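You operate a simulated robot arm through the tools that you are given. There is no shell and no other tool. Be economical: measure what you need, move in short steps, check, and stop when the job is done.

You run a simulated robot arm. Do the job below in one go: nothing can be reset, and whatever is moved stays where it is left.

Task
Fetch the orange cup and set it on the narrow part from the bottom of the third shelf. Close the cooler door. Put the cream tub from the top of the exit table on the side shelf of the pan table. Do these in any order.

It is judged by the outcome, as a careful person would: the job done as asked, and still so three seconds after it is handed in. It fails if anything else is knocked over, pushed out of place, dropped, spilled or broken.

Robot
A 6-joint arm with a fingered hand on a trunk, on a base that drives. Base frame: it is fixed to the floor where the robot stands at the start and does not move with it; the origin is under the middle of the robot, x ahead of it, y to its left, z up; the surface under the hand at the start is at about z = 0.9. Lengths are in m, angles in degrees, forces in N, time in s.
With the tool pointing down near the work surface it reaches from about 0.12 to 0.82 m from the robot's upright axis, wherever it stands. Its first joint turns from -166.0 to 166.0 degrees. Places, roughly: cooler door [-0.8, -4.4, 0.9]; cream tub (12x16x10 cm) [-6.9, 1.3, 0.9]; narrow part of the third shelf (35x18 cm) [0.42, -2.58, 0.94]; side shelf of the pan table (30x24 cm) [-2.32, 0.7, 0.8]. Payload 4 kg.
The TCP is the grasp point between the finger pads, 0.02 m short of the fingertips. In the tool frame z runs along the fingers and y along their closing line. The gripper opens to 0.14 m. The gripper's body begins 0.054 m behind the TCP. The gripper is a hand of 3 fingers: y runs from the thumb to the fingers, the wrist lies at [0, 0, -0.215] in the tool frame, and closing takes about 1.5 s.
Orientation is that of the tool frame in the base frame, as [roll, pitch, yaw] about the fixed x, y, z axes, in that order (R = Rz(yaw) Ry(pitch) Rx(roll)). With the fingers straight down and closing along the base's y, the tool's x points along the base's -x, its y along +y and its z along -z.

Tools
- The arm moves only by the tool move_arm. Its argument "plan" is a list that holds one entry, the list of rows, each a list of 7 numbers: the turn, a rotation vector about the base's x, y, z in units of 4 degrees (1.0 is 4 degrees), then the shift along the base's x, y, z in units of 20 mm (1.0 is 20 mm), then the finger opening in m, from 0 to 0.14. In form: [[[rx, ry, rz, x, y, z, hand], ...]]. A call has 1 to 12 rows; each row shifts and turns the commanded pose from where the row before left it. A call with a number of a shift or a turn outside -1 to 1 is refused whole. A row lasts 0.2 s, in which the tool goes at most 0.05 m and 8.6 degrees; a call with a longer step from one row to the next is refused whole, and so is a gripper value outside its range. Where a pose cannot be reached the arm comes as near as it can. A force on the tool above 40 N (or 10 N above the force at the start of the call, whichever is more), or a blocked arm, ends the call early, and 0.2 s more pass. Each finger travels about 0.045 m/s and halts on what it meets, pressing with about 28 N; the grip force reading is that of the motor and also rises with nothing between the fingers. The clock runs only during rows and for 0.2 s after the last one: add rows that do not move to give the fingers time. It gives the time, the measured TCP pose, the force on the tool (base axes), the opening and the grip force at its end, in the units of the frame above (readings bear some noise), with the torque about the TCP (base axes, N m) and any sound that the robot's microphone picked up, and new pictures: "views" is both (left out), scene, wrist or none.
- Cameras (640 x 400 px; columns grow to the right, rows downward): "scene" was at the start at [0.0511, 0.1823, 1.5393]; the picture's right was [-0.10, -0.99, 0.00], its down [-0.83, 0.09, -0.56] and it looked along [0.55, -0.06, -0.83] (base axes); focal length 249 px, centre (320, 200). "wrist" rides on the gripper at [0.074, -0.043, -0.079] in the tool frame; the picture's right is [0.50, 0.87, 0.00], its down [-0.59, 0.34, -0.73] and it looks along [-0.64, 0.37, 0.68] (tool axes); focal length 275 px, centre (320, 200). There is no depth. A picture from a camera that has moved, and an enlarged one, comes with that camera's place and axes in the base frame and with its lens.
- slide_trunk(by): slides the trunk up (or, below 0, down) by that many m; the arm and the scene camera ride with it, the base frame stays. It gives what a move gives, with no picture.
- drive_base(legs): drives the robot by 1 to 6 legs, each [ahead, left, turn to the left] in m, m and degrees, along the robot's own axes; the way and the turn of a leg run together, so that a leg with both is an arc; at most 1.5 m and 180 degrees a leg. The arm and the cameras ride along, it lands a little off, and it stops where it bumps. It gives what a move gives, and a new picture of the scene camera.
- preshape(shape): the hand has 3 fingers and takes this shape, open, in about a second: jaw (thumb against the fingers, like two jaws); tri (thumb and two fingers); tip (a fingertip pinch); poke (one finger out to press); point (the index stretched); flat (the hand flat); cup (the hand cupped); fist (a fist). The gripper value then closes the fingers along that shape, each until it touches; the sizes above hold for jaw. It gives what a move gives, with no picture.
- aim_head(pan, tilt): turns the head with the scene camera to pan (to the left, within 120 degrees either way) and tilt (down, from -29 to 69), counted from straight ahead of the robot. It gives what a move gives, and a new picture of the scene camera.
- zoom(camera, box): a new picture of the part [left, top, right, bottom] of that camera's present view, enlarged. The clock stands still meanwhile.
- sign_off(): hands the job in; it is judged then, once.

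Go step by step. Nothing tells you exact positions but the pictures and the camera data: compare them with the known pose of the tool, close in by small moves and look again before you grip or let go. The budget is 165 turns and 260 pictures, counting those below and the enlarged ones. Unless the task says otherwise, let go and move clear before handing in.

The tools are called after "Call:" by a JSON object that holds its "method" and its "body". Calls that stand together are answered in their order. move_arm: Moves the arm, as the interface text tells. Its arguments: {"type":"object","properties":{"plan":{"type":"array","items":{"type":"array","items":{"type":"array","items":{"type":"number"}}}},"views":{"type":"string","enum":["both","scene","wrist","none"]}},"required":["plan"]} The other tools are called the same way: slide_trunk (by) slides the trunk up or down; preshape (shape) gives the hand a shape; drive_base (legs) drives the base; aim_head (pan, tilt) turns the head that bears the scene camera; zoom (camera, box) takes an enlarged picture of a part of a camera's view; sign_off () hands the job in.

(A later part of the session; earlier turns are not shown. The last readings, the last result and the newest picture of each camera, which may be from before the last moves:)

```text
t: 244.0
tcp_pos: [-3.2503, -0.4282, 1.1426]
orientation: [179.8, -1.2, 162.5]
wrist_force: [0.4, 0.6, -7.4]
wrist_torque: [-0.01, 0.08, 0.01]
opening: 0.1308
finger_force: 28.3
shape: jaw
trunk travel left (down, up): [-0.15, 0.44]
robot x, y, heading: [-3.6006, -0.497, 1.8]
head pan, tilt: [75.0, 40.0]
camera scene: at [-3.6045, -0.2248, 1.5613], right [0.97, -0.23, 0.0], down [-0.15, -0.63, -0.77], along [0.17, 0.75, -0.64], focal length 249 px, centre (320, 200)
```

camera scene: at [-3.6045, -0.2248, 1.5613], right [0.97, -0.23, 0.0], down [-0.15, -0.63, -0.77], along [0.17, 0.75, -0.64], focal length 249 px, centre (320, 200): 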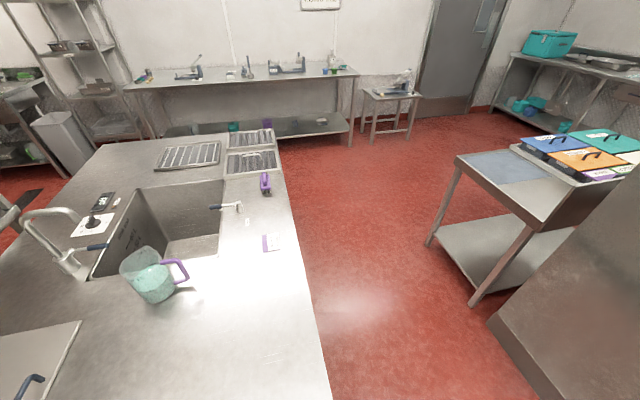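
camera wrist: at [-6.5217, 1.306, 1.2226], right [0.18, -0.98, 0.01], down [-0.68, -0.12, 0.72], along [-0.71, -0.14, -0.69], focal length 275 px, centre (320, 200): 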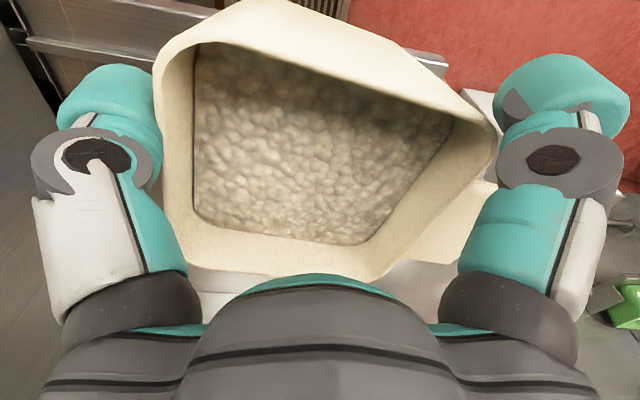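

The pan table's side shelf (with a blue-grey inlay) is ahead-left near (-2.35, 0.65). I move over and look straight at it.

Call:
{"method": "drive_base", "body": {"legs": [[0.5, 0, -2], [0, 0.6, 0], [0, 0.55, 0]]}}

Call:
{"method": "aim_head", "body": {"pan": 10, "tilt": 40}}

Call:
{"method": "zoom", "body": {"camera": "scene", "box": [160, 60, 480, 260]}}

```text
t: 252.7
tcp_pos: [-2.7566, 0.7326, 1.142]
orientation: [179.8, -1.1, 160.2]
wrist_force: [-0.1, 0.1, -6.6]
wrist_torque: [-0.04, 0.06, 0.01]
opening: 0.1311
finger_force: 27.9
shape: jaw
trunk travel left (down, up): [-0.15, 0.44]
robot x, y, heading: [-3.1034, 0.6756, -0.4]
head pan, tilt: [75.0, 40.0]
camera scene: at [-3.1026, 0.9506, 1.5612], right [0.96, -0.27, 0.0], down [-0.17, -0.62, -0.77], along [0.2, 0.74, -0.64], focal length 249 px, centre (320, 200)
```

scene: 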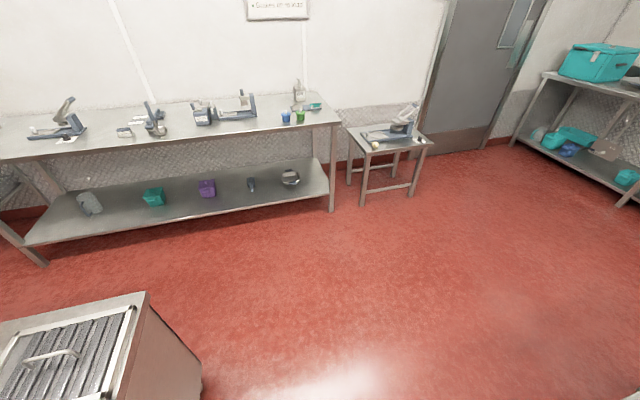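

```text
t: 254.1
tcp_pos: [-2.7566, 0.7322, 1.1419]
orientation: [179.8, -1.1, 160.3]
wrist_force: [-0.7, -0.7, -6.1]
wrist_torque: [-0.03, 0.05, -0.03]
opening: 0.1308
finger_force: 27.8
shape: jaw
trunk travel left (down, up): [-0.15, 0.44]
robot x, y, heading: [-3.1085, 0.6792, -0.5]
head pan, tilt: [10.0, 40.0]
camera scene: at [-3.0414, 0.8822, 1.5613], right [0.17, -0.99, 0.0], down [-0.63, -0.11, -0.77], along [0.76, 0.13, -0.64], focal length 249 px, centre (320, 200)
```

scene: 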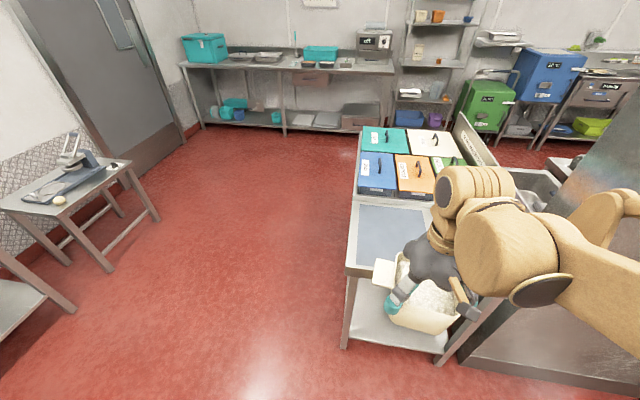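

```text
2.00 times, centred on (320, 160) of scene
camera zoom: at [-3.0414, 0.8822, 1.5613], right [0.17, -0.99, 0.0], down [-0.63, -0.11, -0.77], along [0.76, 0.13, -0.64], focal length 498 px, centre (320, 280)
```

zoom: 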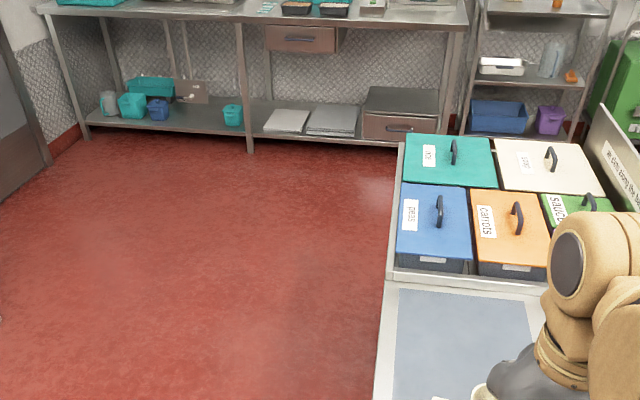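

The shelf's free inlay spans about x -2.48..-2.13, y 0.56..0.85. I close in a little and extend the tub over its centre.

Call:
{"method": "drive_base", "body": {"legs": [[0.14, 0, 0]]}}

Call:
{"method": "move_arm", "body": {"plan": [[[0, 0, 0, 0.5, 0, 0, 0.05], [0, 0, 0, 0.8, 0, 0, 0.05], [0, 0, 0, 0.8, 0, 0, 0.05], [0, 0, 0, 0.8, 0, 0, 0.05], [0, 0, 0, 0.8, 0, 0, 0.05], [0, 0, 0, 0.8, 0, 0, 0.05], [0, 0, 0, 0.8, 0, 0, 0.05], [0, 0, 0, 0.8, 0, 0, 0.05], [0, 0, 0, 0.8, 0, 0, 0.05], [0, 0, 0, 0.8, 0, 0, 0.05], [0, 0, 0, 0.8, 0, 0, 0.05], [0, 0, 0, 0.5, 0, 0, 0.05]]], "views": "scene"}}

```text
t: 255.4
tcp_pos: [-2.6134, 0.7311, 1.1416]
orientation: [179.9, -1.3, 160.2]
wrist_force: [0.9, 0.3, -6.1]
wrist_torque: [0.01, 0.06, -0.01]
opening: 0.1311
finger_force: 28.2
shape: jaw
trunk travel left (down, up): [-0.15, 0.44]
robot x, y, heading: [-2.9611, 0.6764, -0.1]
head pan, tilt: [10.0, 40.0]
camera scene: at [-2.8983, 0.8813, 1.5612], right [0.17, -0.99, 0.0], down [-0.63, -0.11, -0.77], along [0.75, 0.13, -0.64], focal length 249 px, centre (320, 200)
```

scene: 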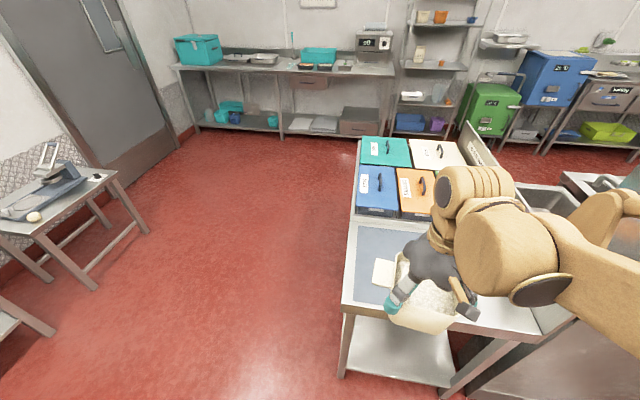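

```text
t: 258.0
tcp_pos: [-2.4344, 0.7314, 1.1403]
orientation: [179.9, -1.3, 160.2]
wrist_force: [0.3, -0.5, -7.3]
wrist_torque: [0.01, 0.04, 0.01]
opening: 0.1307
finger_force: 28.6
shape: jaw
trunk travel left (down, up): [-0.15, 0.44]
robot x, y, heading: [-2.962, 0.6796, -0.5]
head pan, tilt: [10.0, 40.0]
camera scene: at [-2.8992, 0.8813, 1.5613], right [0.17, -0.99, 0.0], down [-0.63, -0.11, -0.77], along [0.75, 0.13, -0.64], focal length 249 px, centre (320, 200)
```

scene: 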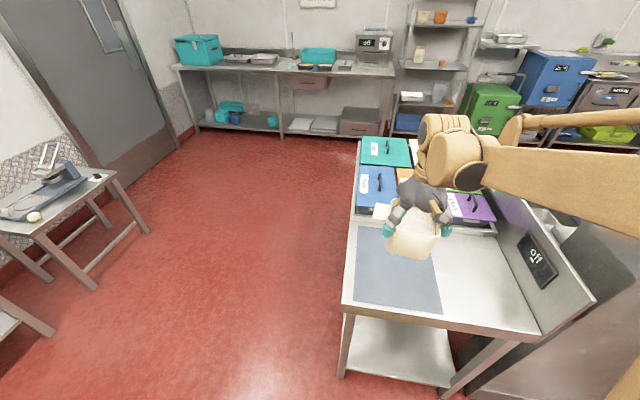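

The mat centre is at about (-2.33, 0.695). I move over it and lower part-way.

Call:
{"method": "move_arm", "body": {"plan": [[[0, 0, 0, 0.6, -0.2, 0, 0.05], [0, 0, 0, 0.8, -0.3, 0, 0.05], [0, 0, 0, 0.8, -0.3, 0, 0.05], [0, 0, 0, 0.8, -0.3, -0.3, 0.05], [0, 0, 0, 0.8, -0.3, -0.6, 0.05], [0, 0, 0, 0.8, -0.3, -0.8, 0.05], [0, 0, 0, 0.6, -0.1, -0.8, 0.05], [0, 0, 0, 0, 0, -0.8, 0.05], [0, 0, 0, 0, 0, -0.8, 0.05], [0, 0, 0, 0, 0, -0.8, 0.05], [0, 0, 0, 0, 0, -0.8, 0.05], [0, 0, 0, 0, 0, -0.5, 0.05]]], "views": "scene"}}

Call:
{"method": "zoom", "body": {"camera": "scene", "box": [340, 180, 480, 320]}}

```text
t: 260.6
tcp_pos: [-2.332, 0.6943, 1.016]
orientation: [179.9, -1.2, 160.1]
wrist_force: [0.0, -0.6, -6.1]
wrist_torque: [0.0, 0.08, -0.01]
opening: 0.1309
finger_force: 27.9
shape: jaw
trunk travel left (down, up): [-0.15, 0.44]
robot x, y, heading: [-2.9643, 0.6794, -0.2]
head pan, tilt: [10.0, 40.0]
camera scene: at [-2.8992, 0.8812, 1.5613], right [0.17, -0.99, 0.0], down [-0.63, -0.11, -0.77], along [0.75, 0.13, -0.64], focal length 249 px, centre (320, 200)
```

scene: 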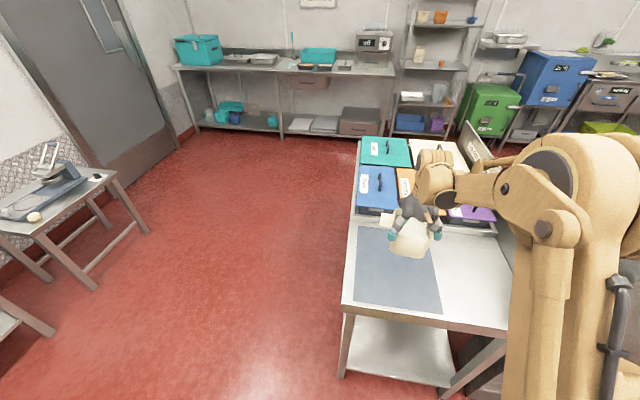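

```text
2.86 times, centred on (410, 250) of scene
camera zoom: at [-2.8992, 0.8812, 1.5613], right [0.17, -0.99, 0.0], down [-0.63, -0.11, -0.77], along [0.75, 0.13, -0.64], focal length 711 px, centre (63, 57)
```

zoom: 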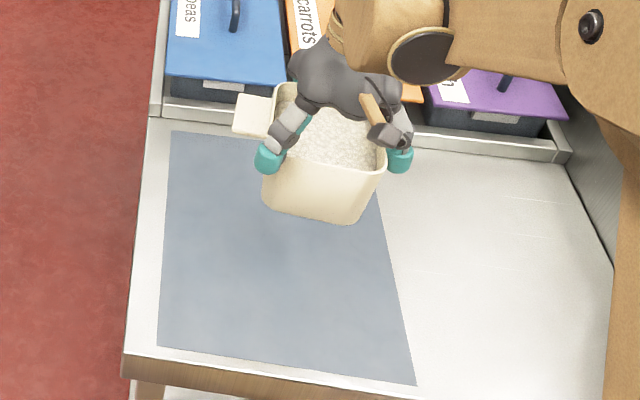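

Call:
{"method": "move_arm", "body": {"plan": [[[0, 0, 0, 0, 0.1, -0.5, 0.05], [0, 0, 0, 0, 0.2, -0.6, 0.05], [0, 0, 0, 0, 0.1, -0.6, 0.05], [0, 0, 0, 0, 0, -0.5, 0.05], [0, 0, 0, 0, 0, -0.4, 0.05], [0, 0, 0, 0, 0, 0, 0.05]]], "views": "none"}}

Call:
{"method": "zoom", "body": {"camera": "scene", "box": [340, 200, 450, 310]}}

```text
t: 262.0
tcp_pos: [-2.3308, 0.7027, 0.9651]
orientation: [179.8, -1.2, 160.2]
wrist_force: [-0.4, 0.0, -6.4]
wrist_torque: [-0.03, 0.05, 0.03]
opening: 0.131
finger_force: 28.0
shape: jaw
trunk travel left (down, up): [-0.15, 0.44]
robot x, y, heading: [-2.9658, 0.6755, -0.6]
head pan, tilt: [10.0, 40.0]
```

```text
3.64 times, centred on (395, 255) of scene
camera zoom: at [-2.8993, 0.8812, 1.5613], right [0.17, -0.99, 0.0], down [-0.63, -0.11, -0.77], along [0.75, 0.13, -0.64], focal length 905 px, centre (47, 0)
```

zoom: 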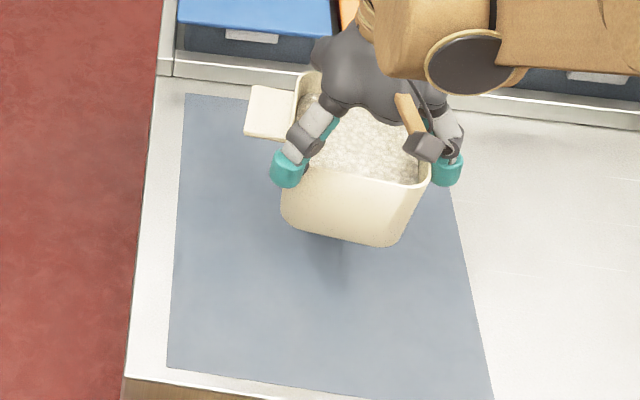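

Call:
{"method": "move_arm", "body": {"plan": [[[0, 0, 0, -0.2, 0.3, -0.3, 0.05], [0, 0, 0, -0.2, 0.2, -0.3, 0.05], [0, 0, 0, 0, 0, -0.25, 0.05], [0, 0, 0, 0, 0, -0.25, 0.05], [0, 0, 0, 0, 0, -0.2, 0.05], [0, 0, 0, 0, 0, 0, 0.05]]], "views": "none"}}

Call:
{"method": "zoom", "body": {"camera": "scene", "box": [340, 200, 450, 310]}}

```text
t: 263.4
tcp_pos: [-2.3386, 0.7129, 0.9391]
orientation: [179.8, -1.3, 160.2]
wrist_force: [-0.6, -0.1, -5.2]
wrist_torque: [-0.02, 0.08, 0.0]
opening: 0.1309
finger_force: 27.8
shape: jaw
trunk travel left (down, up): [-0.15, 0.44]
robot x, y, heading: [-2.9663, 0.6765, -0.5]
head pan, tilt: [10.0, 40.0]
```

```text
3.64 times, centred on (395, 255) of scene
camera zoom: at [-2.8993, 0.8813, 1.5613], right [0.17, -0.99, 0.0], down [-0.63, -0.11, -0.77], along [0.75, 0.13, -0.64], focal length 905 px, centre (47, 0)
```

zoom: 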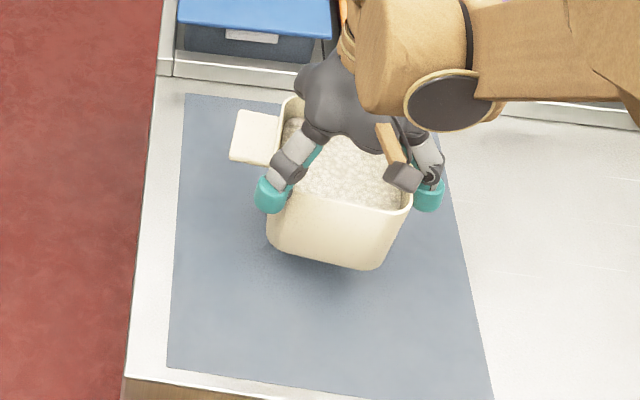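

Nearly down; I lower in finer steps until the scale reading shows contact.

Call:
{"method": "move_arm", "body": {"plan": [[[0, 0, 0, 0, 0, -0.25, 0.05], [0, 0, 0, 0, 0, -0.25, 0.05], [0, 0, 0, 0, 0, -0.2, 0.05], [0, 0, 0, 0, 0, -0.2, 0.05], [0, 0, 0, 0, 0, 0, 0.05]]], "views": "none"}}

Call:
{"method": "zoom", "body": {"camera": "scene", "box": [340, 200, 450, 310]}}

```text
t: 264.6
tcp_pos: [-2.3386, 0.7116, 0.9213]
orientation: [179.8, -1.2, 160.1]
wrist_force: [0.3, 0.1, -7.1]
wrist_torque: [-0.02, 0.1, 0.02]
opening: 0.1308
finger_force: 28.4
shape: jaw
trunk travel left (down, up): [-0.15, 0.44]
robot x, y, heading: [-2.967, 0.6774, -0.6]
head pan, tilt: [10.0, 40.0]
```

```text
3.64 times, centred on (395, 255) of scene
camera zoom: at [-2.8993, 0.8813, 1.5613], right [0.17, -0.99, 0.0], down [-0.63, -0.11, -0.77], along [0.75, 0.13, -0.64], focal length 905 px, centre (47, 0)
```

zoom: 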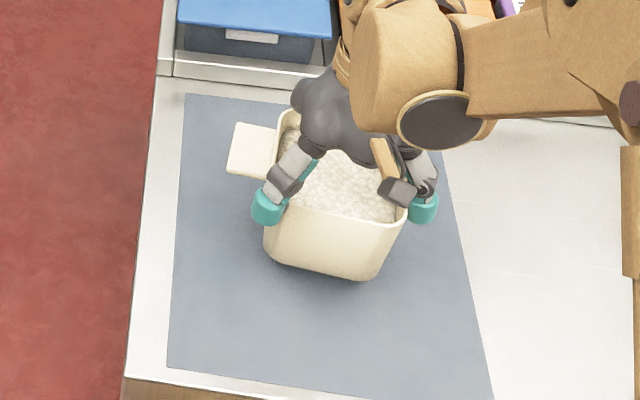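

Call:
{"method": "move_arm", "body": {"plan": [[[0, 0, 0, 0, 0, -0.2, 0.05], [0, 0, 0, 0, 0, -0.2, 0.05], [0, 0, 0, 0, 0, -0.2, 0.05], [0, 0, 0, 0, 0, 0, 0.05]]], "views": "none"}}

Call:
{"method": "zoom", "body": {"camera": "scene", "box": [340, 200, 450, 310]}}

```text
t: 265.6
tcp_pos: [-2.338, 0.7127, 0.9093]
orientation: [179.8, -1.3, 160.2]
wrist_force: [-0.8, 0.4, -6.5]
wrist_torque: [-0.02, 0.05, 0.01]
opening: 0.1307
finger_force: 27.7
shape: jaw
trunk travel left (down, up): [-0.15, 0.44]
robot x, y, heading: [-2.9658, 0.6758, -0.3]
head pan, tilt: [10.0, 40.0]
```

```text
3.64 times, centred on (395, 255) of scene
camera zoom: at [-2.8993, 0.8813, 1.5613], right [0.17, -0.99, 0.0], down [-0.63, -0.11, -0.77], along [0.75, 0.13, -0.64], focal length 905 px, centre (47, 0)
```

zoom: 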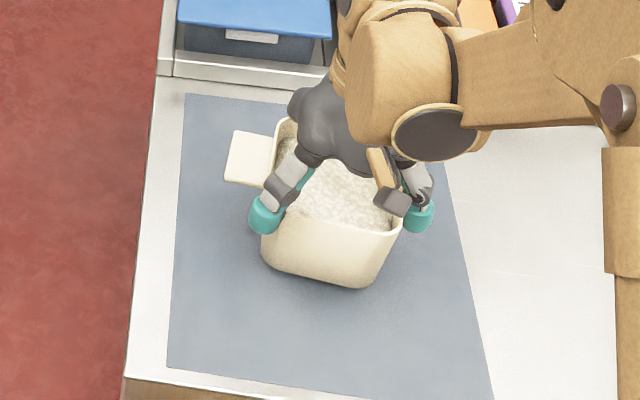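

Call:
{"method": "move_arm", "body": {"plan": [[[0, 0, 0, 0, 0, -0.2, 0.05], [0, 0, 0, 0, 0, -0.2, 0.05], [0, 0, 0, 0, 0, -0.2, 0.05], [0, 0, 0, 0, 0, 0, 0.05]]], "views": "none"}}

```text
t: 266.6
tcp_pos: [-2.3391, 0.7117, 0.8998]
orientation: [179.7, -1.1, 160.2]
wrist_force: [7.4, -6.4, 20.3]
wrist_torque: [0.94, 0.4, -0.15]
opening: 0.1298
finger_force: 28.0
shape: jaw
trunk travel left (down, up): [-0.15, 0.44]
robot x, y, heading: [-2.9677, 0.6763, -0.6]
head pan, tilt: [10.0, 40.0]
```

The tub is on the shelf. I ease 3 mm up and open the hand slowly.

Call:
{"method": "move_arm", "body": {"plan": [[[0, 0, 0, 0, 0, 0.15, 0.06], [0, 0, 0, 0, 0, 0, 0.08], [0, 0, 0, 0, 0, 0, 0.1], [0, 0, 0, 0, 0, 0, 0.12], [0, 0, 0, 0, 0, 0, 0.135], [0, 0, 0, 0, 0, 0, 0.14], [0, 0, 0, 0, 0, 0, 0.14]]], "views": "wrist"}}

Call:
{"method": "zoom", "body": {"camera": "scene", "box": [340, 200, 450, 310]}}

```text
t: 268.2
tcp_pos: [-2.3379, 0.7114, 0.9011]
orientation: [179.8, -1.1, 160.2]
wrist_force: [2.6, -2.7, 4.1]
wrist_torque: [0.26, 0.21, -0.04]
opening: 0.1399
finger_force: 0.0
shape: jaw
trunk travel left (down, up): [-0.15, 0.44]
robot x, y, heading: [-2.9648, 0.6766, -0.4]
head pan, tilt: [10.0, 40.0]
camera wrist: at [-2.422, 0.6965, 0.9813], right [-0.18, 0.98, 0.01], down [0.68, 0.11, 0.72], along [0.71, 0.14, -0.69], focal length 275 px, centre (320, 200)
```

wrist: 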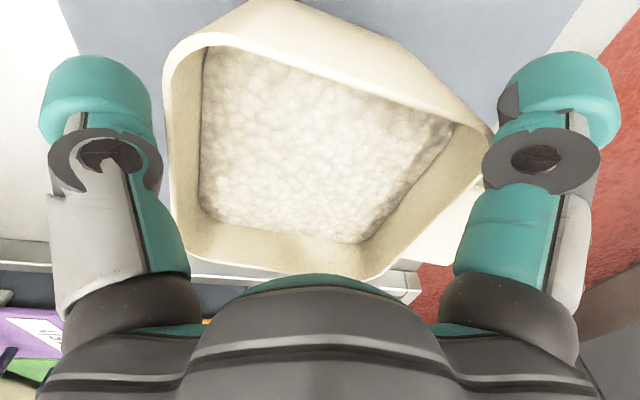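

```text
3.64 times, centred on (395, 255) of scene
camera zoom: at [-2.9, 0.8808, 1.5614], right [0.17, -0.99, 0.0], down [-0.63, -0.11, -0.77], along [0.76, 0.13, -0.64], focal length 905 px, centre (47, 0)
```

zoom: 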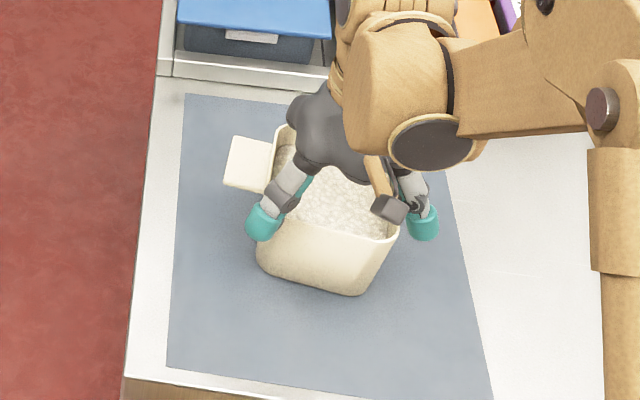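

Call:
{"method": "move_arm", "body": {"plan": [[[0, 0, 0, 0.05, -0.05, 0.2, 0.14], [0, 0, 0, 0, 0, 0.3, 0.14], [0, 0, 0, 0, 0, 0.4, 0.14], [0, 0, 0, 0, 0, 0.5, 0.14]]], "views": "wrist"}}

Call:
{"method": "zoom", "body": {"camera": "scene", "box": [340, 200, 450, 310]}}

```text
t: 269.2
tcp_pos: [-2.3373, 0.711, 0.9295]
orientation: [179.9, -1.2, 160.1]
wrist_force: [0.8, 0.1, 0.4]
wrist_torque: [0.0, 0.02, -0.02]
opening: 0.1401
finger_force: 0.1
shape: jaw
trunk travel left (down, up): [-0.15, 0.44]
robot x, y, heading: [-2.9673, 0.679, -0.5]
head pan, tilt: [10.0, 40.0]
camera wrist: at [-2.4205, 0.6956, 1.009], right [-0.18, 0.98, 0.01], down [0.68, 0.11, 0.72], along [0.71, 0.14, -0.69], focal length 275 px, centre (320, 200)
```

wrist: 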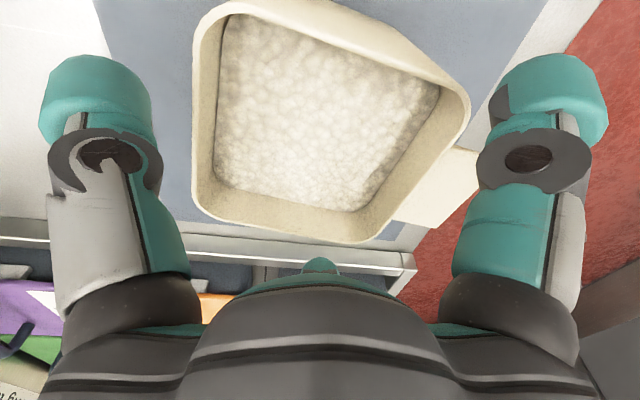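

```text
3.64 times, centred on (395, 255) of scene
camera zoom: at [-2.9001, 0.8812, 1.5614], right [0.17, -0.99, 0.0], down [-0.63, -0.11, -0.77], along [0.76, 0.13, -0.64], focal length 905 px, centre (47, 0)
```

zoom: 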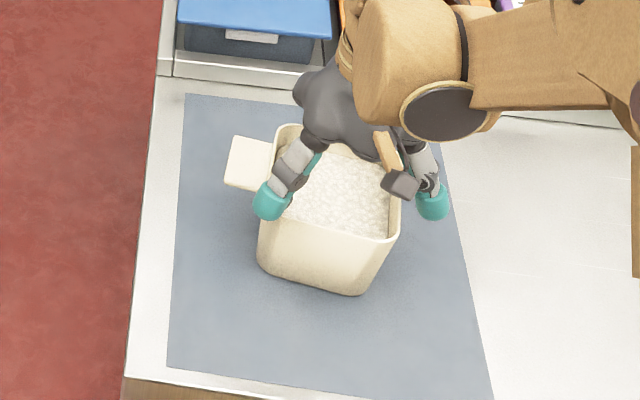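

The tub stands free. I raise the hand clear and draw it back.

Call:
{"method": "move_arm", "body": {"plan": [[[0, 0, 0, 0, 0, 1, 0.14], [0, 0, 0, 0, 0, 1, 0.14], [0, 0, 0, 0, 0, 1, 0.14], [0, 0, 0, 0, 0, 1, 0.14], [0, 0, 0, 0, 0, 1, 0.14], [0, 0, 0, 0, 0, 1, 0.14], [0, 0, 0, 0, 0, 1, 0.14], [0, 0, 0, 0, 0, 1, 0.14], [0, 0, 0, -1, 0, 1, 0.14], [0, 0, 0, -1, 0, 1, 0.14], [0, 0, 0, -1, 0, 1, 0.14], [0, 0, 0, -1, 0, 0, 0.14]]], "views": "none"}}

Call:
{"method": "move_arm", "body": {"plan": [[[0, 0, 1, -1, 0, 0, 0.14], [0, 0, 1, -1, 0, 0, 0.14], [0, 0, 1, -1, 0, 0, 0.14], [0, 0, 1, -1, 0, 0, 0.14], [0, 0, 1, -1, 0, 0, 0.14], [0, 0, 0, -1, 0, 0, 0.14], [0, 0, 0, -1, 0, 0, 0.14], [0, 0, 0, -1, 0, 0, 0.14], [0, 0, 0, -1, 0, 0, 0.14], [0, 0, 0, -1, 0, 0, 0.14], [0, 0, 0, -1, 0, 0, 0.14]]], "views": "scene"}}

Call:
{"method": "aim_head", "body": {"pan": 55, "tilt": 30}}

```text
t: 271.8
tcp_pos: [-2.4187, 0.7131, 1.1467]
orientation: [179.8, -1.3, 160.2]
wrist_force: [-0.4, -1.2, 0.3]
wrist_torque: [-0.01, 0.04, 0.0]
opening: 0.14
finger_force: 0.0
shape: jaw
trunk travel left (down, up): [-0.15, 0.44]
robot x, y, heading: [-2.9656, 0.6766, -0.4]
head pan, tilt: [10.0, 40.0]
```

```text
t: 274.2
tcp_pos: [-2.6399, 0.7124, 1.1489]
orientation: [179.8, -1.1, -179.8]
wrist_force: [-1.4, 0.9, 0.0]
wrist_torque: [0.0, 0.01, -0.03]
opening: 0.1401
finger_force: 0.0
shape: jaw
trunk travel left (down, up): [-0.15, 0.44]
robot x, y, heading: [-2.9679, 0.6784, -0.5]
head pan, tilt: [10.0, 40.0]
camera scene: at [-2.901, 0.8811, 1.5614], right [0.17, -0.99, 0.0], down [-0.63, -0.11, -0.77], along [0.76, 0.13, -0.64], focal length 249 px, centre (320, 200)
```

scene: 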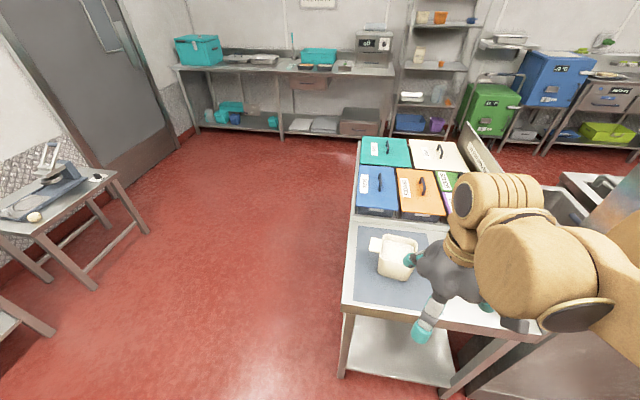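

```text
t: 275.3
tcp_pos: [-2.6383, 0.7121, 1.1478]
orientation: [179.8, -1.2, -179.8]
wrist_force: [0.8, -1.1, -0.4]
wrist_torque: [0.04, -0.02, -0.04]
opening: 0.1401
finger_force: 0.1
shape: jaw
trunk travel left (down, up): [-0.15, 0.44]
robot x, y, heading: [-2.9658, 0.6813, -0.2]
head pan, tilt: [55.0, 30.0]
camera scene: at [-2.9318, 0.9407, 1.5767], right [0.81, -0.58, 0.0], down [-0.29, -0.41, -0.87], along [0.5, 0.71, -0.5], focal length 249 px, centre (320, 200)
```

scene: 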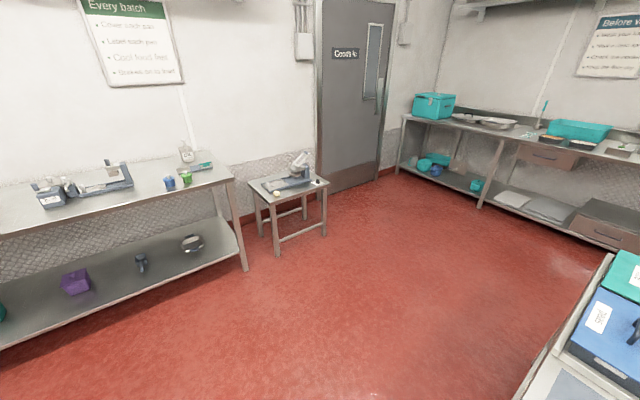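

The tub is in place on the side shelf. Now I go around the north side of the pan table back to the first rack for the orange cup.

Call:
{"method": "drive_base", "body": {"legs": [[0, 1.0, 0], [1.2, 0, 0], [1.2, 0, 0]]}}

Call:
{"method": "aim_head", "body": {"pan": -40, "tilt": 35}}

```text
t: 292.0
tcp_pos: [-0.2249, 1.6564, 1.1478]
orientation: [179.8, -1.3, 178.6]
wrist_force: [0.8, -0.3, 0.1]
wrist_torque: [0.0, 0.01, -0.02]
opening: 0.1403
finger_force: 0.1
shape: jaw
trunk travel left (down, up): [-0.15, 0.44]
robot x, y, heading: [-0.5519, 1.6313, -1.6]
head pan, tilt: [55.0, 30.0]
camera scene: at [-0.5118, 1.8925, 1.5767], right [0.8, -0.6, 0.0], down [-0.3, -0.4, -0.87], along [0.52, 0.69, -0.5], focal length 249 px, centre (320, 200)
```

scene: 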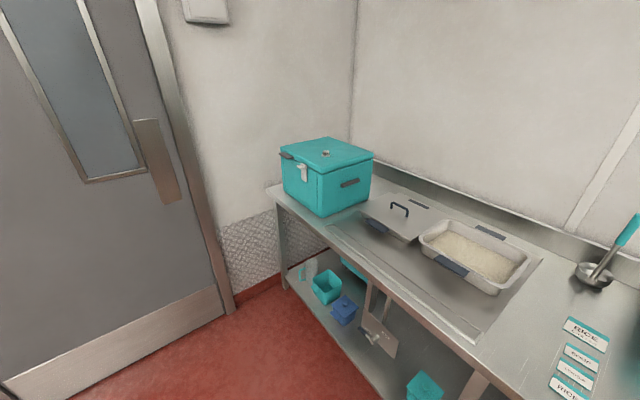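

```text
t: 293.7
tcp_pos: [-0.2252, 1.6549, 1.1484]
orientation: [179.8, -1.2, 178.6]
wrist_force: [0.1, 0.0, -0.1]
wrist_torque: [-0.02, -0.04, 0.01]
opening: 0.1401
finger_force: 0.1
shape: jaw
trunk travel left (down, up): [-0.15, 0.44]
robot x, y, heading: [-0.5495, 1.6328, -1.7]
head pan, tilt: [-40.0, 35.0]
camera scene: at [-0.5008, 1.7614, 1.5689], right [-0.67, -0.74, 0.0], down [-0.43, 0.38, -0.82], along [0.61, -0.55, -0.57], focal length 249 px, centre (320, 200)
```

scene: 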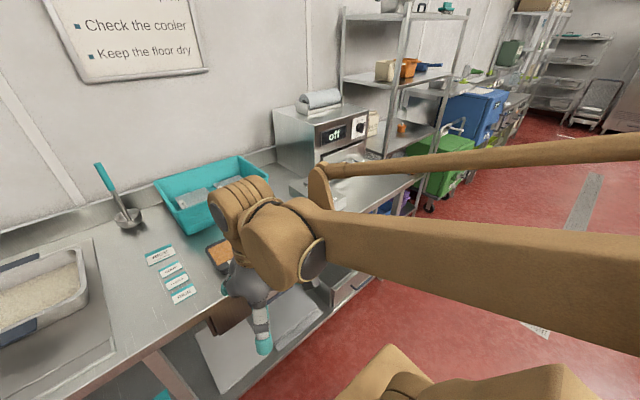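

Call:
{"method": "drive_base", "body": {"legs": [[-0.1, -0.8, 1.7], [0, -0.8, 0]]}}

Call:
{"method": "slide_trunk", "body": {"by": -0.15}}

Call:
{"method": "aim_head", "body": {"pan": 10, "tilt": 30}}

```text
t: 301.8
tcp_pos: [-0.3384, 0.1041, 1.1477]
orientation: [179.7, -1.1, -178.6]
wrist_force: [0.0, -0.4, 0.2]
wrist_torque: [0.01, -0.01, -0.01]
opening: 0.1402
finger_force: 0.0
shape: jaw
trunk travel left (down, up): [-0.15, 0.44]
robot x, y, heading: [-0.6597, 0.0609, 0.9]
head pan, tilt: [-40.0, 35.0]
camera scene: at [-0.6186, 0.1954, 1.569], right [-0.63, -0.78, 0.0], down [-0.45, 0.36, -0.82], along [0.64, -0.52, -0.57], focal length 249 px, centre (320, 200)
```

scene: 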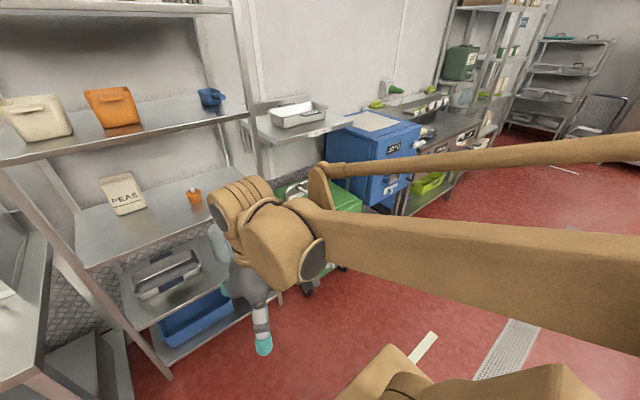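

```text
t: 303.5
tcp_pos: [-0.3367, 0.1033, 0.9977]
orientation: [179.9, -1.1, -178.6]
wrist_force: [-0.3, 0.2, -0.3]
wrist_torque: [0.0, 0.0, 0.01]
opening: 0.14
finger_force: 0.1
shape: jaw
trunk travel left (down, up): [0.0, 0.59]
robot x, y, heading: [-0.6647, 0.0631, 0.9]
head pan, tilt: [-40.0, 35.0]
```

```text
t: 304.7
tcp_pos: [-0.3391, 0.1042, 0.9972]
orientation: [179.7, -1.3, -178.6]
wrist_force: [0.1, -0.1, -0.4]
wrist_torque: [0.03, 0.0, -0.04]
opening: 0.1401
finger_force: 0.1
shape: jaw
trunk travel left (down, up): [0.0, 0.59]
robot x, y, heading: [-0.6639, 0.0599, 0.8]
head pan, tilt: [10.0, 30.0]
camera scene: at [-0.5981, 0.2684, 1.4267], right [0.19, -0.98, 0.0], down [-0.49, -0.09, -0.87], along [0.85, 0.16, -0.5], focal length 249 px, centre (320, 200)
```

scene: 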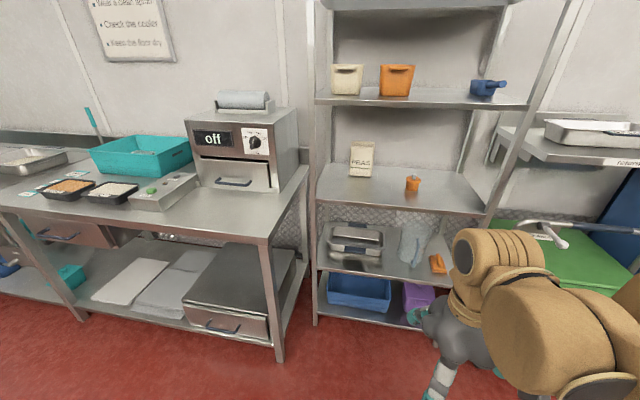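

The cup stands at about (0.482, 0.043) on the z≈0.9 board. I drive up to the rack with the hand low enough to pass below the upper board.

Call:
{"method": "drive_base", "body": {"legs": [[0.46, -0.02, -0.9]]}}

Call:
{"method": "move_arm", "body": {"plan": [[[0, 0, 0, 0.5, -0.3, 0.5, 0.14], [0, 0, 0, 1, -0.3, 0.2, 0.14], [0, 0, 0, 1, -0.3, 0, 0.14], [0, 0, 0, 1, -0.3, 0, 0.14], [0, 0, 0, 1, -0.3, 0, 0.14], [0, 0, 0, 1, -0.3, 0, 0.14], [0, 0, 0, 1, -0.3, 0, 0.14], [0, 0, 0, 0.5, 0, 0, 0.14]]], "views": "both"}}

```text
t: 307.5
tcp_pos: [0.1222, 0.0766, 0.9971]
orientation: [179.8, -1.1, 180.0]
wrist_force: [-1.1, 0.4, 0.4]
wrist_torque: [0.03, -0.02, 0.0]
opening: 0.1399
finger_force: 0.0
shape: jaw
trunk travel left (down, up): [0.0, 0.59]
robot x, y, heading: [-0.2051, 0.0448, -0.9]
head pan, tilt: [10.0, 30.0]
camera scene: at [-0.1331, 0.2479, 1.4267], right [0.16, -0.99, 0.0], down [-0.49, -0.08, -0.87], along [0.85, 0.14, -0.5], focal length 249 px, centre (320, 200)
```

scene: 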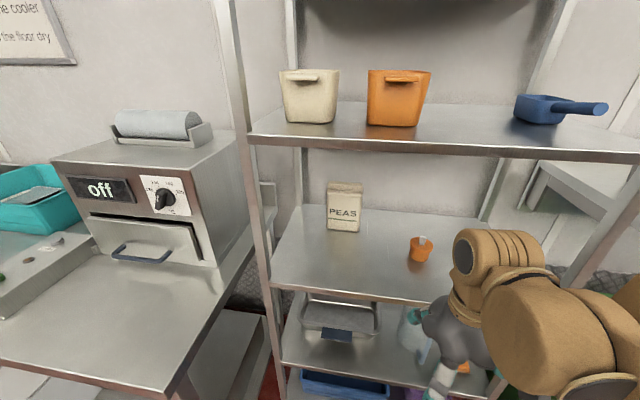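

```text
t: 309.3
tcp_pos: [0.2631, 0.0346, 1.0137]
orientation: [179.8, -1.2, -180.0]
wrist_force: [0.5, -0.2, -0.1]
wrist_torque: [0.02, 0.02, 0.02]
opening: 0.1399
finger_force: 0.1
shape: jaw
trunk travel left (down, up): [0.0, 0.59]
robot x, y, heading: [-0.2029, 0.0398, -0.7]
head pan, tilt: [10.0, 30.0]
camera scene: at [-0.1328, 0.2479, 1.4267], right [0.16, -0.99, 0.0], down [-0.49, -0.08, -0.87], along [0.85, 0.14, -0.5], focal length 249 px, centre (320, 200)
camera wrist: at [0.1909, -0.0086, 1.0931], right [-0.5, 0.87, 0.01], down [0.6, 0.34, 0.72], along [0.62, 0.37, -0.69], focal length 275 px, centre (320, 200)
```

scene: 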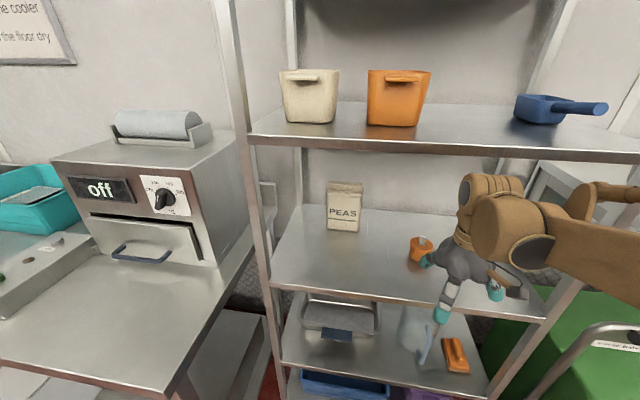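
wrist: 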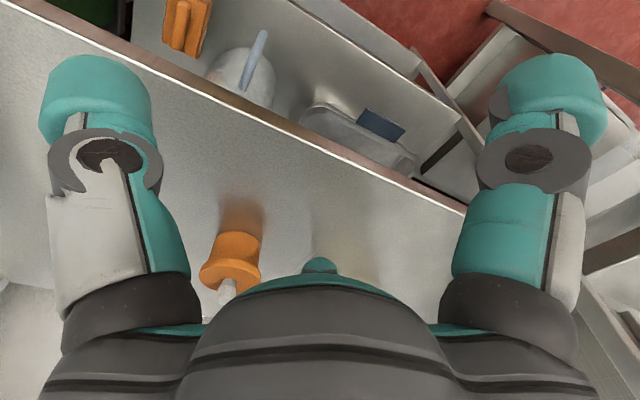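

Call:
{"method": "move_arm", "body": {"plan": [[[0, 0, 0, 1, 0.1, 0, 0.14], [0, 0, 0, 1, 0.1, 0, 0.14], [0, 0, 0, 1, 0.1, 0, 0.14], [0, 0, 0, 1, 0.1, 0, 0.14], [0, 0, 0, 1, 0.1, 0, 0.14], [0, 0, 0, 1, 0, 0, 0.14]]], "views": "both"}}

```text
t: 310.7
tcp_pos: [0.3846, 0.0444, 1.0139]
orientation: [179.8, -1.2, -180.0]
wrist_force: [0.3, -1.1, -0.9]
wrist_torque: [0.0, -0.01, 0.0]
opening: 0.1401
finger_force: 0.1
shape: jaw
trunk travel left (down, up): [0.0, 0.59]
robot x, y, heading: [-0.2051, 0.0445, -0.7]
head pan, tilt: [10.0, 30.0]
camera scene: at [-0.1327, 0.2479, 1.4267], right [0.16, -0.99, 0.0], down [-0.49, -0.08, -0.87], along [0.85, 0.14, -0.5], focal length 249 px, centre (320, 200)
camera wrist: at [0.3117, 0.0014, 1.0937], right [-0.5, 0.87, 0.01], down [0.6, 0.34, 0.72], along [0.62, 0.37, -0.69], focal length 275 px, centre (320, 200)
```

scene: 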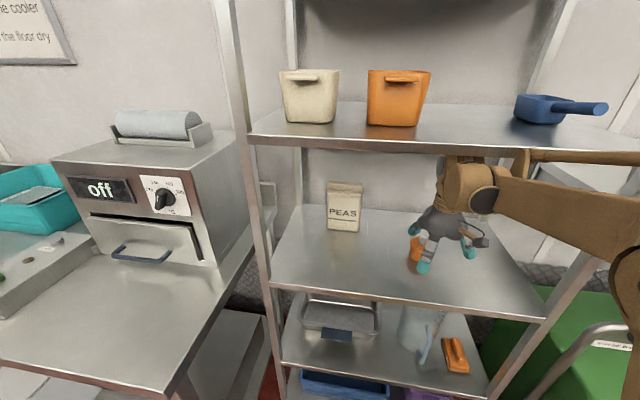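
wrist: 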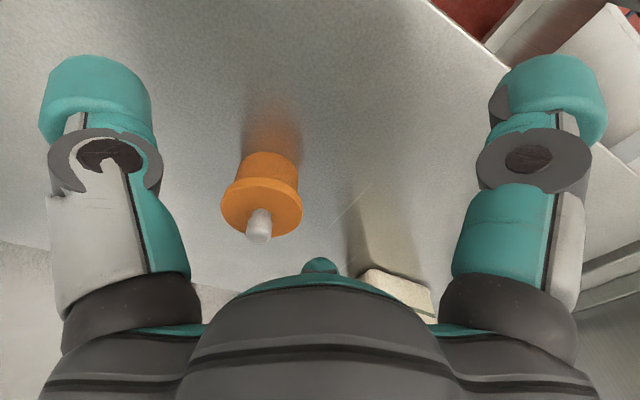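

Cup centre ≈ (0.478, 0.044). I lower slightly to keep clear of the upper board and go over the cup.

Call:
{"method": "move_arm", "body": {"plan": [[[0, 0, 0, 0, 0, -0.7, 0.14], [0, 0, 0, 0.7, 0, -0.6, 0.14], [0, 0, 0, 1, 0, 0, 0.14], [0, 0, 0, 1, 0, 0, 0.14], [0, 0, 0, 1, 0, 0, 0.14], [0, 0, 0, 0.8, 0, 0, 0.14]]], "views": "both"}}

Call:
{"method": "zoom", "body": {"camera": "scene", "box": [380, 130, 540, 290]}}

```text
t: 312.3
tcp_pos: [0.4537, -0.0639, 0.9625]
orientation: [177.3, -2.9, 175.7]
wrist_force: [1.3, 2.6, -0.8]
wrist_torque: [-0.15, 0.09, 0.0]
opening: 0.1402
finger_force: 0.1
shape: jaw
trunk travel left (down, up): [0.0, 0.59]
robot x, y, heading: [-0.249, 0.033, -4.7]
head pan, tilt: [10.0, 30.0]
stopped in row 6: the arm was blocked; the commanded pose is now the measured one
camera scene: at [-0.1583, 0.2503, 1.4261], right [0.09, -1.0, 0.01], down [-0.5, -0.06, -0.86], along [0.86, 0.08, -0.5], focal length 249 px, centre (320, 200)
camera wrist: at [0.3805, -0.1044, 1.0444], right [-0.43, 0.9, 0.07], down [0.65, 0.26, 0.72], along [0.63, 0.35, -0.69], focal length 275 px, centre (320, 200)
```

scene: 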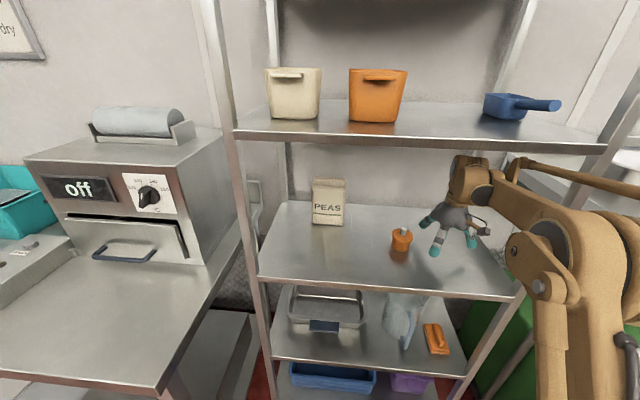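
wrist: 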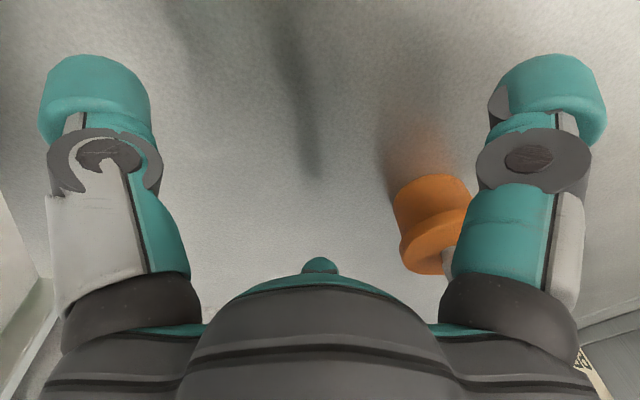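

```text
2.50 times, centred on (460, 210) of scene
camera zoom: at [-0.1583, 0.2503, 1.4261], right [0.09, -1.0, 0.01], down [-0.5, -0.06, -0.86], along [0.86, 0.08, -0.5], focal length 622 px, centre (-30, 175)
```

zoom: 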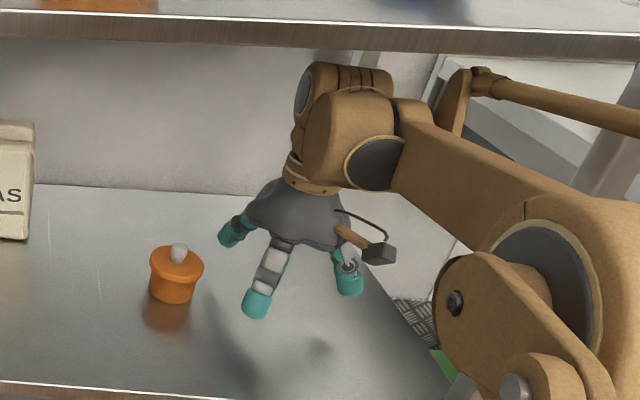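

The arm was blocked (its link against the rack's right post) and the base was nudged. I retract the arm straight back before doing anything else.

Call:
{"method": "move_arm", "body": {"plan": [[[0, 0, 0, -0.5, 0, 0, 0.14], [0, 0, 0, -1, 0, 0, 0.14], [0, 0, 0, -1, 0, 0, 0.14], [0, 0, 0, -1, 0, 0, 0.14], [0, 0, 0, -1, 0, 0, 0.14], [0, 0, 0, -1, 0, 0, 0.14], [0, 0, 0, -1, 0, 0, 0.14], [0, 0, 0, -1, 0, 0, 0.14], [0, 0, 0, -1, 0, 0, 0.14], [0, 0, 0, -1, 0, 0, 0.14], [0, 0, 0, -1, 0, 0, 0.14]]], "views": "scene"}}

```text
t: 314.7
tcp_pos: [0.2325, -0.0459, 0.9769]
orientation: [178.1, -2.0, 175.9]
wrist_force: [-0.7, -0.6, 0.9]
wrist_torque: [0.02, 0.0, -0.02]
opening: 0.1399
finger_force: 0.0
shape: jaw
trunk travel left (down, up): [0.0, 0.59]
robot x, y, heading: [-0.2438, 0.0303, -4.6]
head pan, tilt: [10.0, 30.0]
camera scene: at [-0.1582, 0.2301, 1.4267], right [0.09, -1.0, 0.0], down [-0.5, -0.05, -0.87], along [0.86, 0.08, -0.5], focal length 249 px, centre (320, 200)
```

scene: 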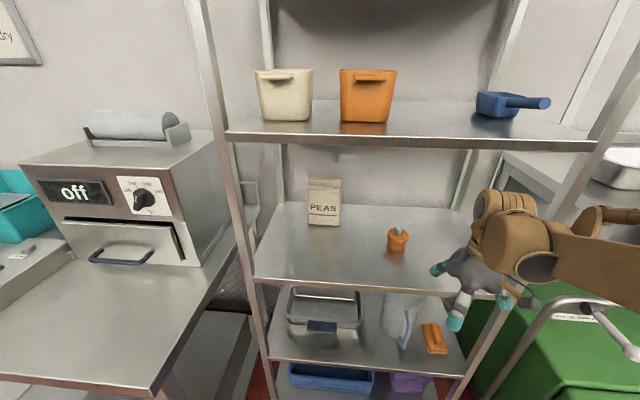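

Everything on the rack is still in place. I back out, shift left so the elbow clears the right post, and come in again.

Call:
{"method": "drive_base", "body": {"legs": [[-0.2, 0, 4.6], [0, 0.19, 0], [0.22, 0, 0]]}}

Call:
{"method": "aim_head", "body": {"pan": -35, "tilt": 35}}

Call:
{"method": "aim_head", "body": {"pan": 5, "tilt": 35}}

```text
t: 318.7
tcp_pos: [0.2601, 0.1917, 0.9765]
orientation: [178.3, -2.0, -179.2]
wrist_force: [0.7, -0.1, 0.3]
wrist_torque: [-0.01, -0.01, 0.0]
opening: 0.1399
finger_force: 0.1
shape: jaw
trunk travel left (down, up): [0.0, 0.59]
robot x, y, heading: [-0.2188, 0.232, 0.2]
head pan, tilt: [10.0, 30.0]
camera scene: at [-0.152, 0.4348, 1.4267], right [0.18, -0.98, 0.0], down [-0.49, -0.09, -0.87], along [0.85, 0.15, -0.5], focal length 249 px, centre (320, 200)
```

scene: 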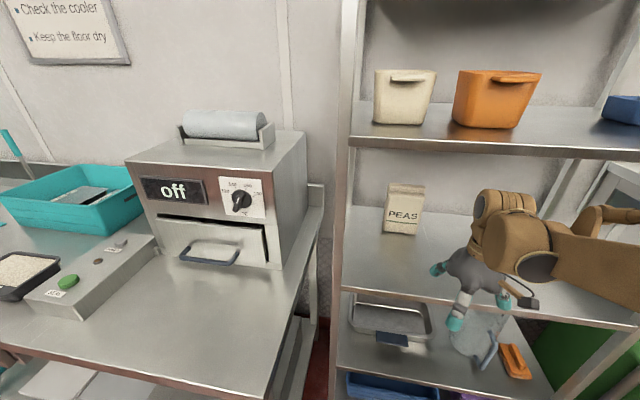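

```text
t: 319.8
tcp_pos: [0.2607, 0.1917, 0.9763]
orientation: [178.2, -2.0, -179.3]
wrist_force: [0.7, 0.5, -0.5]
wrist_torque: [-0.05, -0.03, 0.0]
opening: 0.1401
finger_force: 0.1
shape: jaw
trunk travel left (down, up): [0.0, 0.59]
robot x, y, heading: [-0.2239, 0.2282, 0.0]
head pan, tilt: [-35.0, 35.0]
camera scene: at [-0.169, 0.3685, 1.4189], right [-0.57, -0.82, 0.0], down [-0.47, 0.33, -0.82], along [0.67, -0.47, -0.57], focal length 249 px, centre (320, 200)
```

scene: 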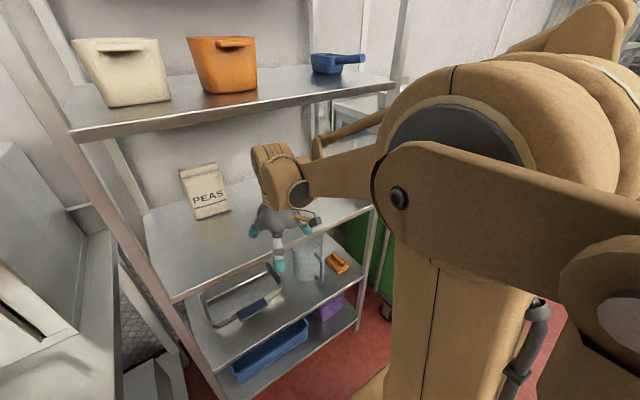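

```text
t: 320.9
tcp_pos: [0.2616, 0.1921, 0.9771]
orientation: [178.1, -2.1, -179.3]
wrist_force: [0.0, -0.1, 0.5]
wrist_torque: [0.01, 0.02, -0.01]
opening: 0.14
finger_force: 0.0
shape: jaw
trunk travel left (down, up): [0.0, 0.59]
robot x, y, heading: [-0.2215, 0.2292, 0.3]
head pan, tilt: [5.0, 35.0]
camera scene: at [-0.1536, 0.4267, 1.4189], right [0.09, -1.0, 0.0], down [-0.57, -0.05, -0.82], along [0.82, 0.07, -0.57], focal length 249 px, centre (320, 200)
```

scene: 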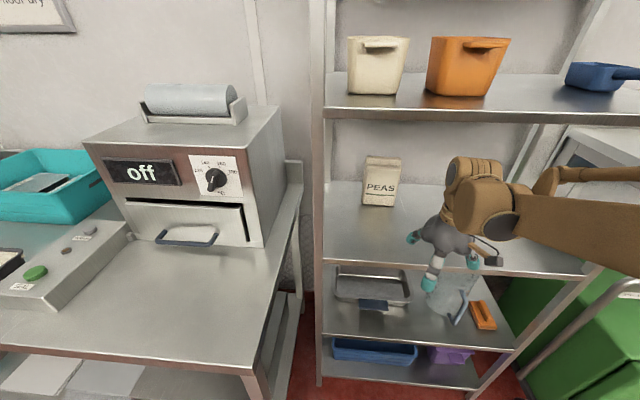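

Call:
{"method": "move_arm", "body": {"plan": [[[0.4, 0.4, 0, 0, -0.7, 0.6, 0.14], [0, 0, 0, 0.5, -0.7, 0.5, 0.14], [0, 0, 0, 0.8, -0.7, 0, 0.14], [0, 0, 0, 1, -0.7, 0, 0.14], [0, 0, 0, 1, -0.7, 0, 0.14], [0, 0, 0, 1, -0.7, 0, 0.14], [0, 0, 0, 1, -0.7, 0, 0.14]]], "views": "both"}}

Call:
{"method": "aim_head", "body": {"pan": -35, "tilt": 30}}

```text
t: 322.5
tcp_pos: [0.3661, 0.0934, 0.9982]
orientation: [176.5, -3.6, -179.3]
wrist_force: [0.2, -0.7, -0.1]
wrist_torque: [0.04, 0.02, 0.01]
opening: 0.1403
finger_force: 0.1
shape: jaw
trunk travel left (down, up): [0.0, 0.59]
robot x, y, heading: [-0.2212, 0.229, 0.1]
head pan, tilt: [5.0, 35.0]
camera scene: at [-0.1533, 0.4266, 1.4189], right [0.09, -1.0, 0.0], down [-0.57, -0.05, -0.82], along [0.82, 0.07, -0.57], focal length 249 px, centre (320, 200)
camera wrist: at [0.2978, 0.0456, 1.0803], right [-0.51, 0.86, 0.08], down [0.63, 0.3, 0.72], along [0.59, 0.42, -0.69], focal length 275 px, centre (320, 200)
```

scene: 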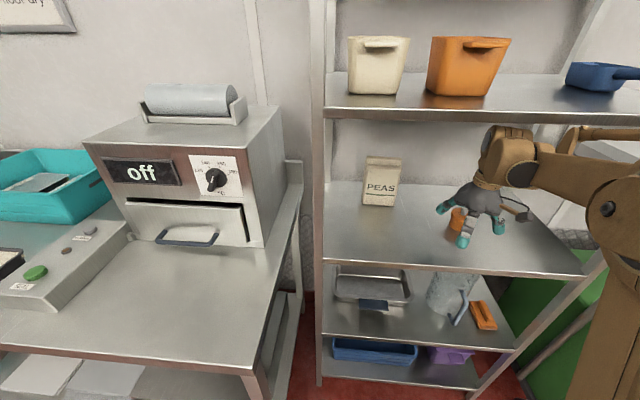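
wrist: 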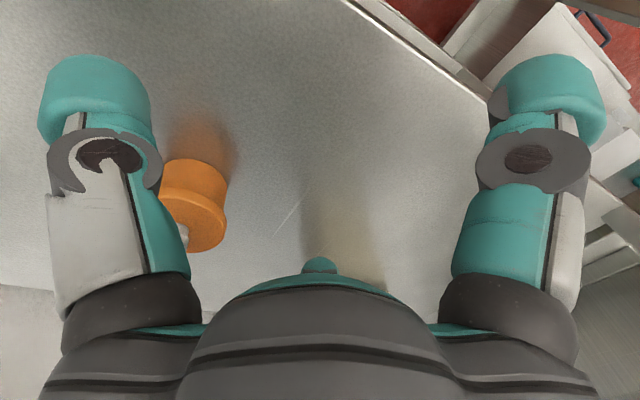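

```text
t: 323.6
tcp_pos: [0.365, 0.0943, 0.9995]
orientation: [176.5, -3.6, -179.1]
wrist_force: [0.5, 0.8, -0.1]
wrist_torque: [0.01, 0.02, 0.01]
opening: 0.14
finger_force: 0.1
shape: jaw
trunk travel left (down, up): [0.0, 0.59]
robot x, y, heading: [-0.2214, 0.2267, 0.4]
head pan, tilt: [-35.0, 30.0]
camera scene: at [-0.1669, 0.3671, 1.4267], right [-0.57, -0.82, 0.0], down [-0.41, 0.29, -0.87], along [0.71, -0.49, -0.5], focal length 249 px, centre (320, 200)
```

scene: 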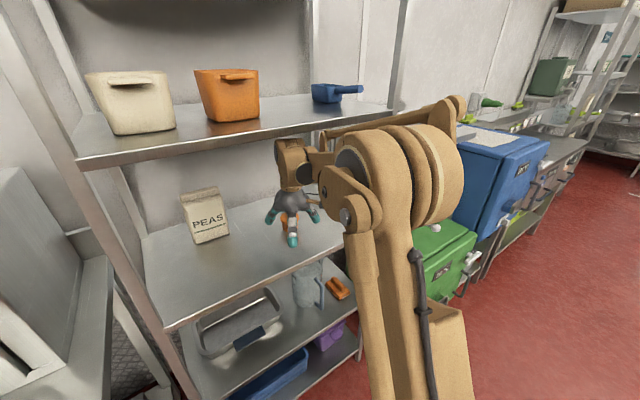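

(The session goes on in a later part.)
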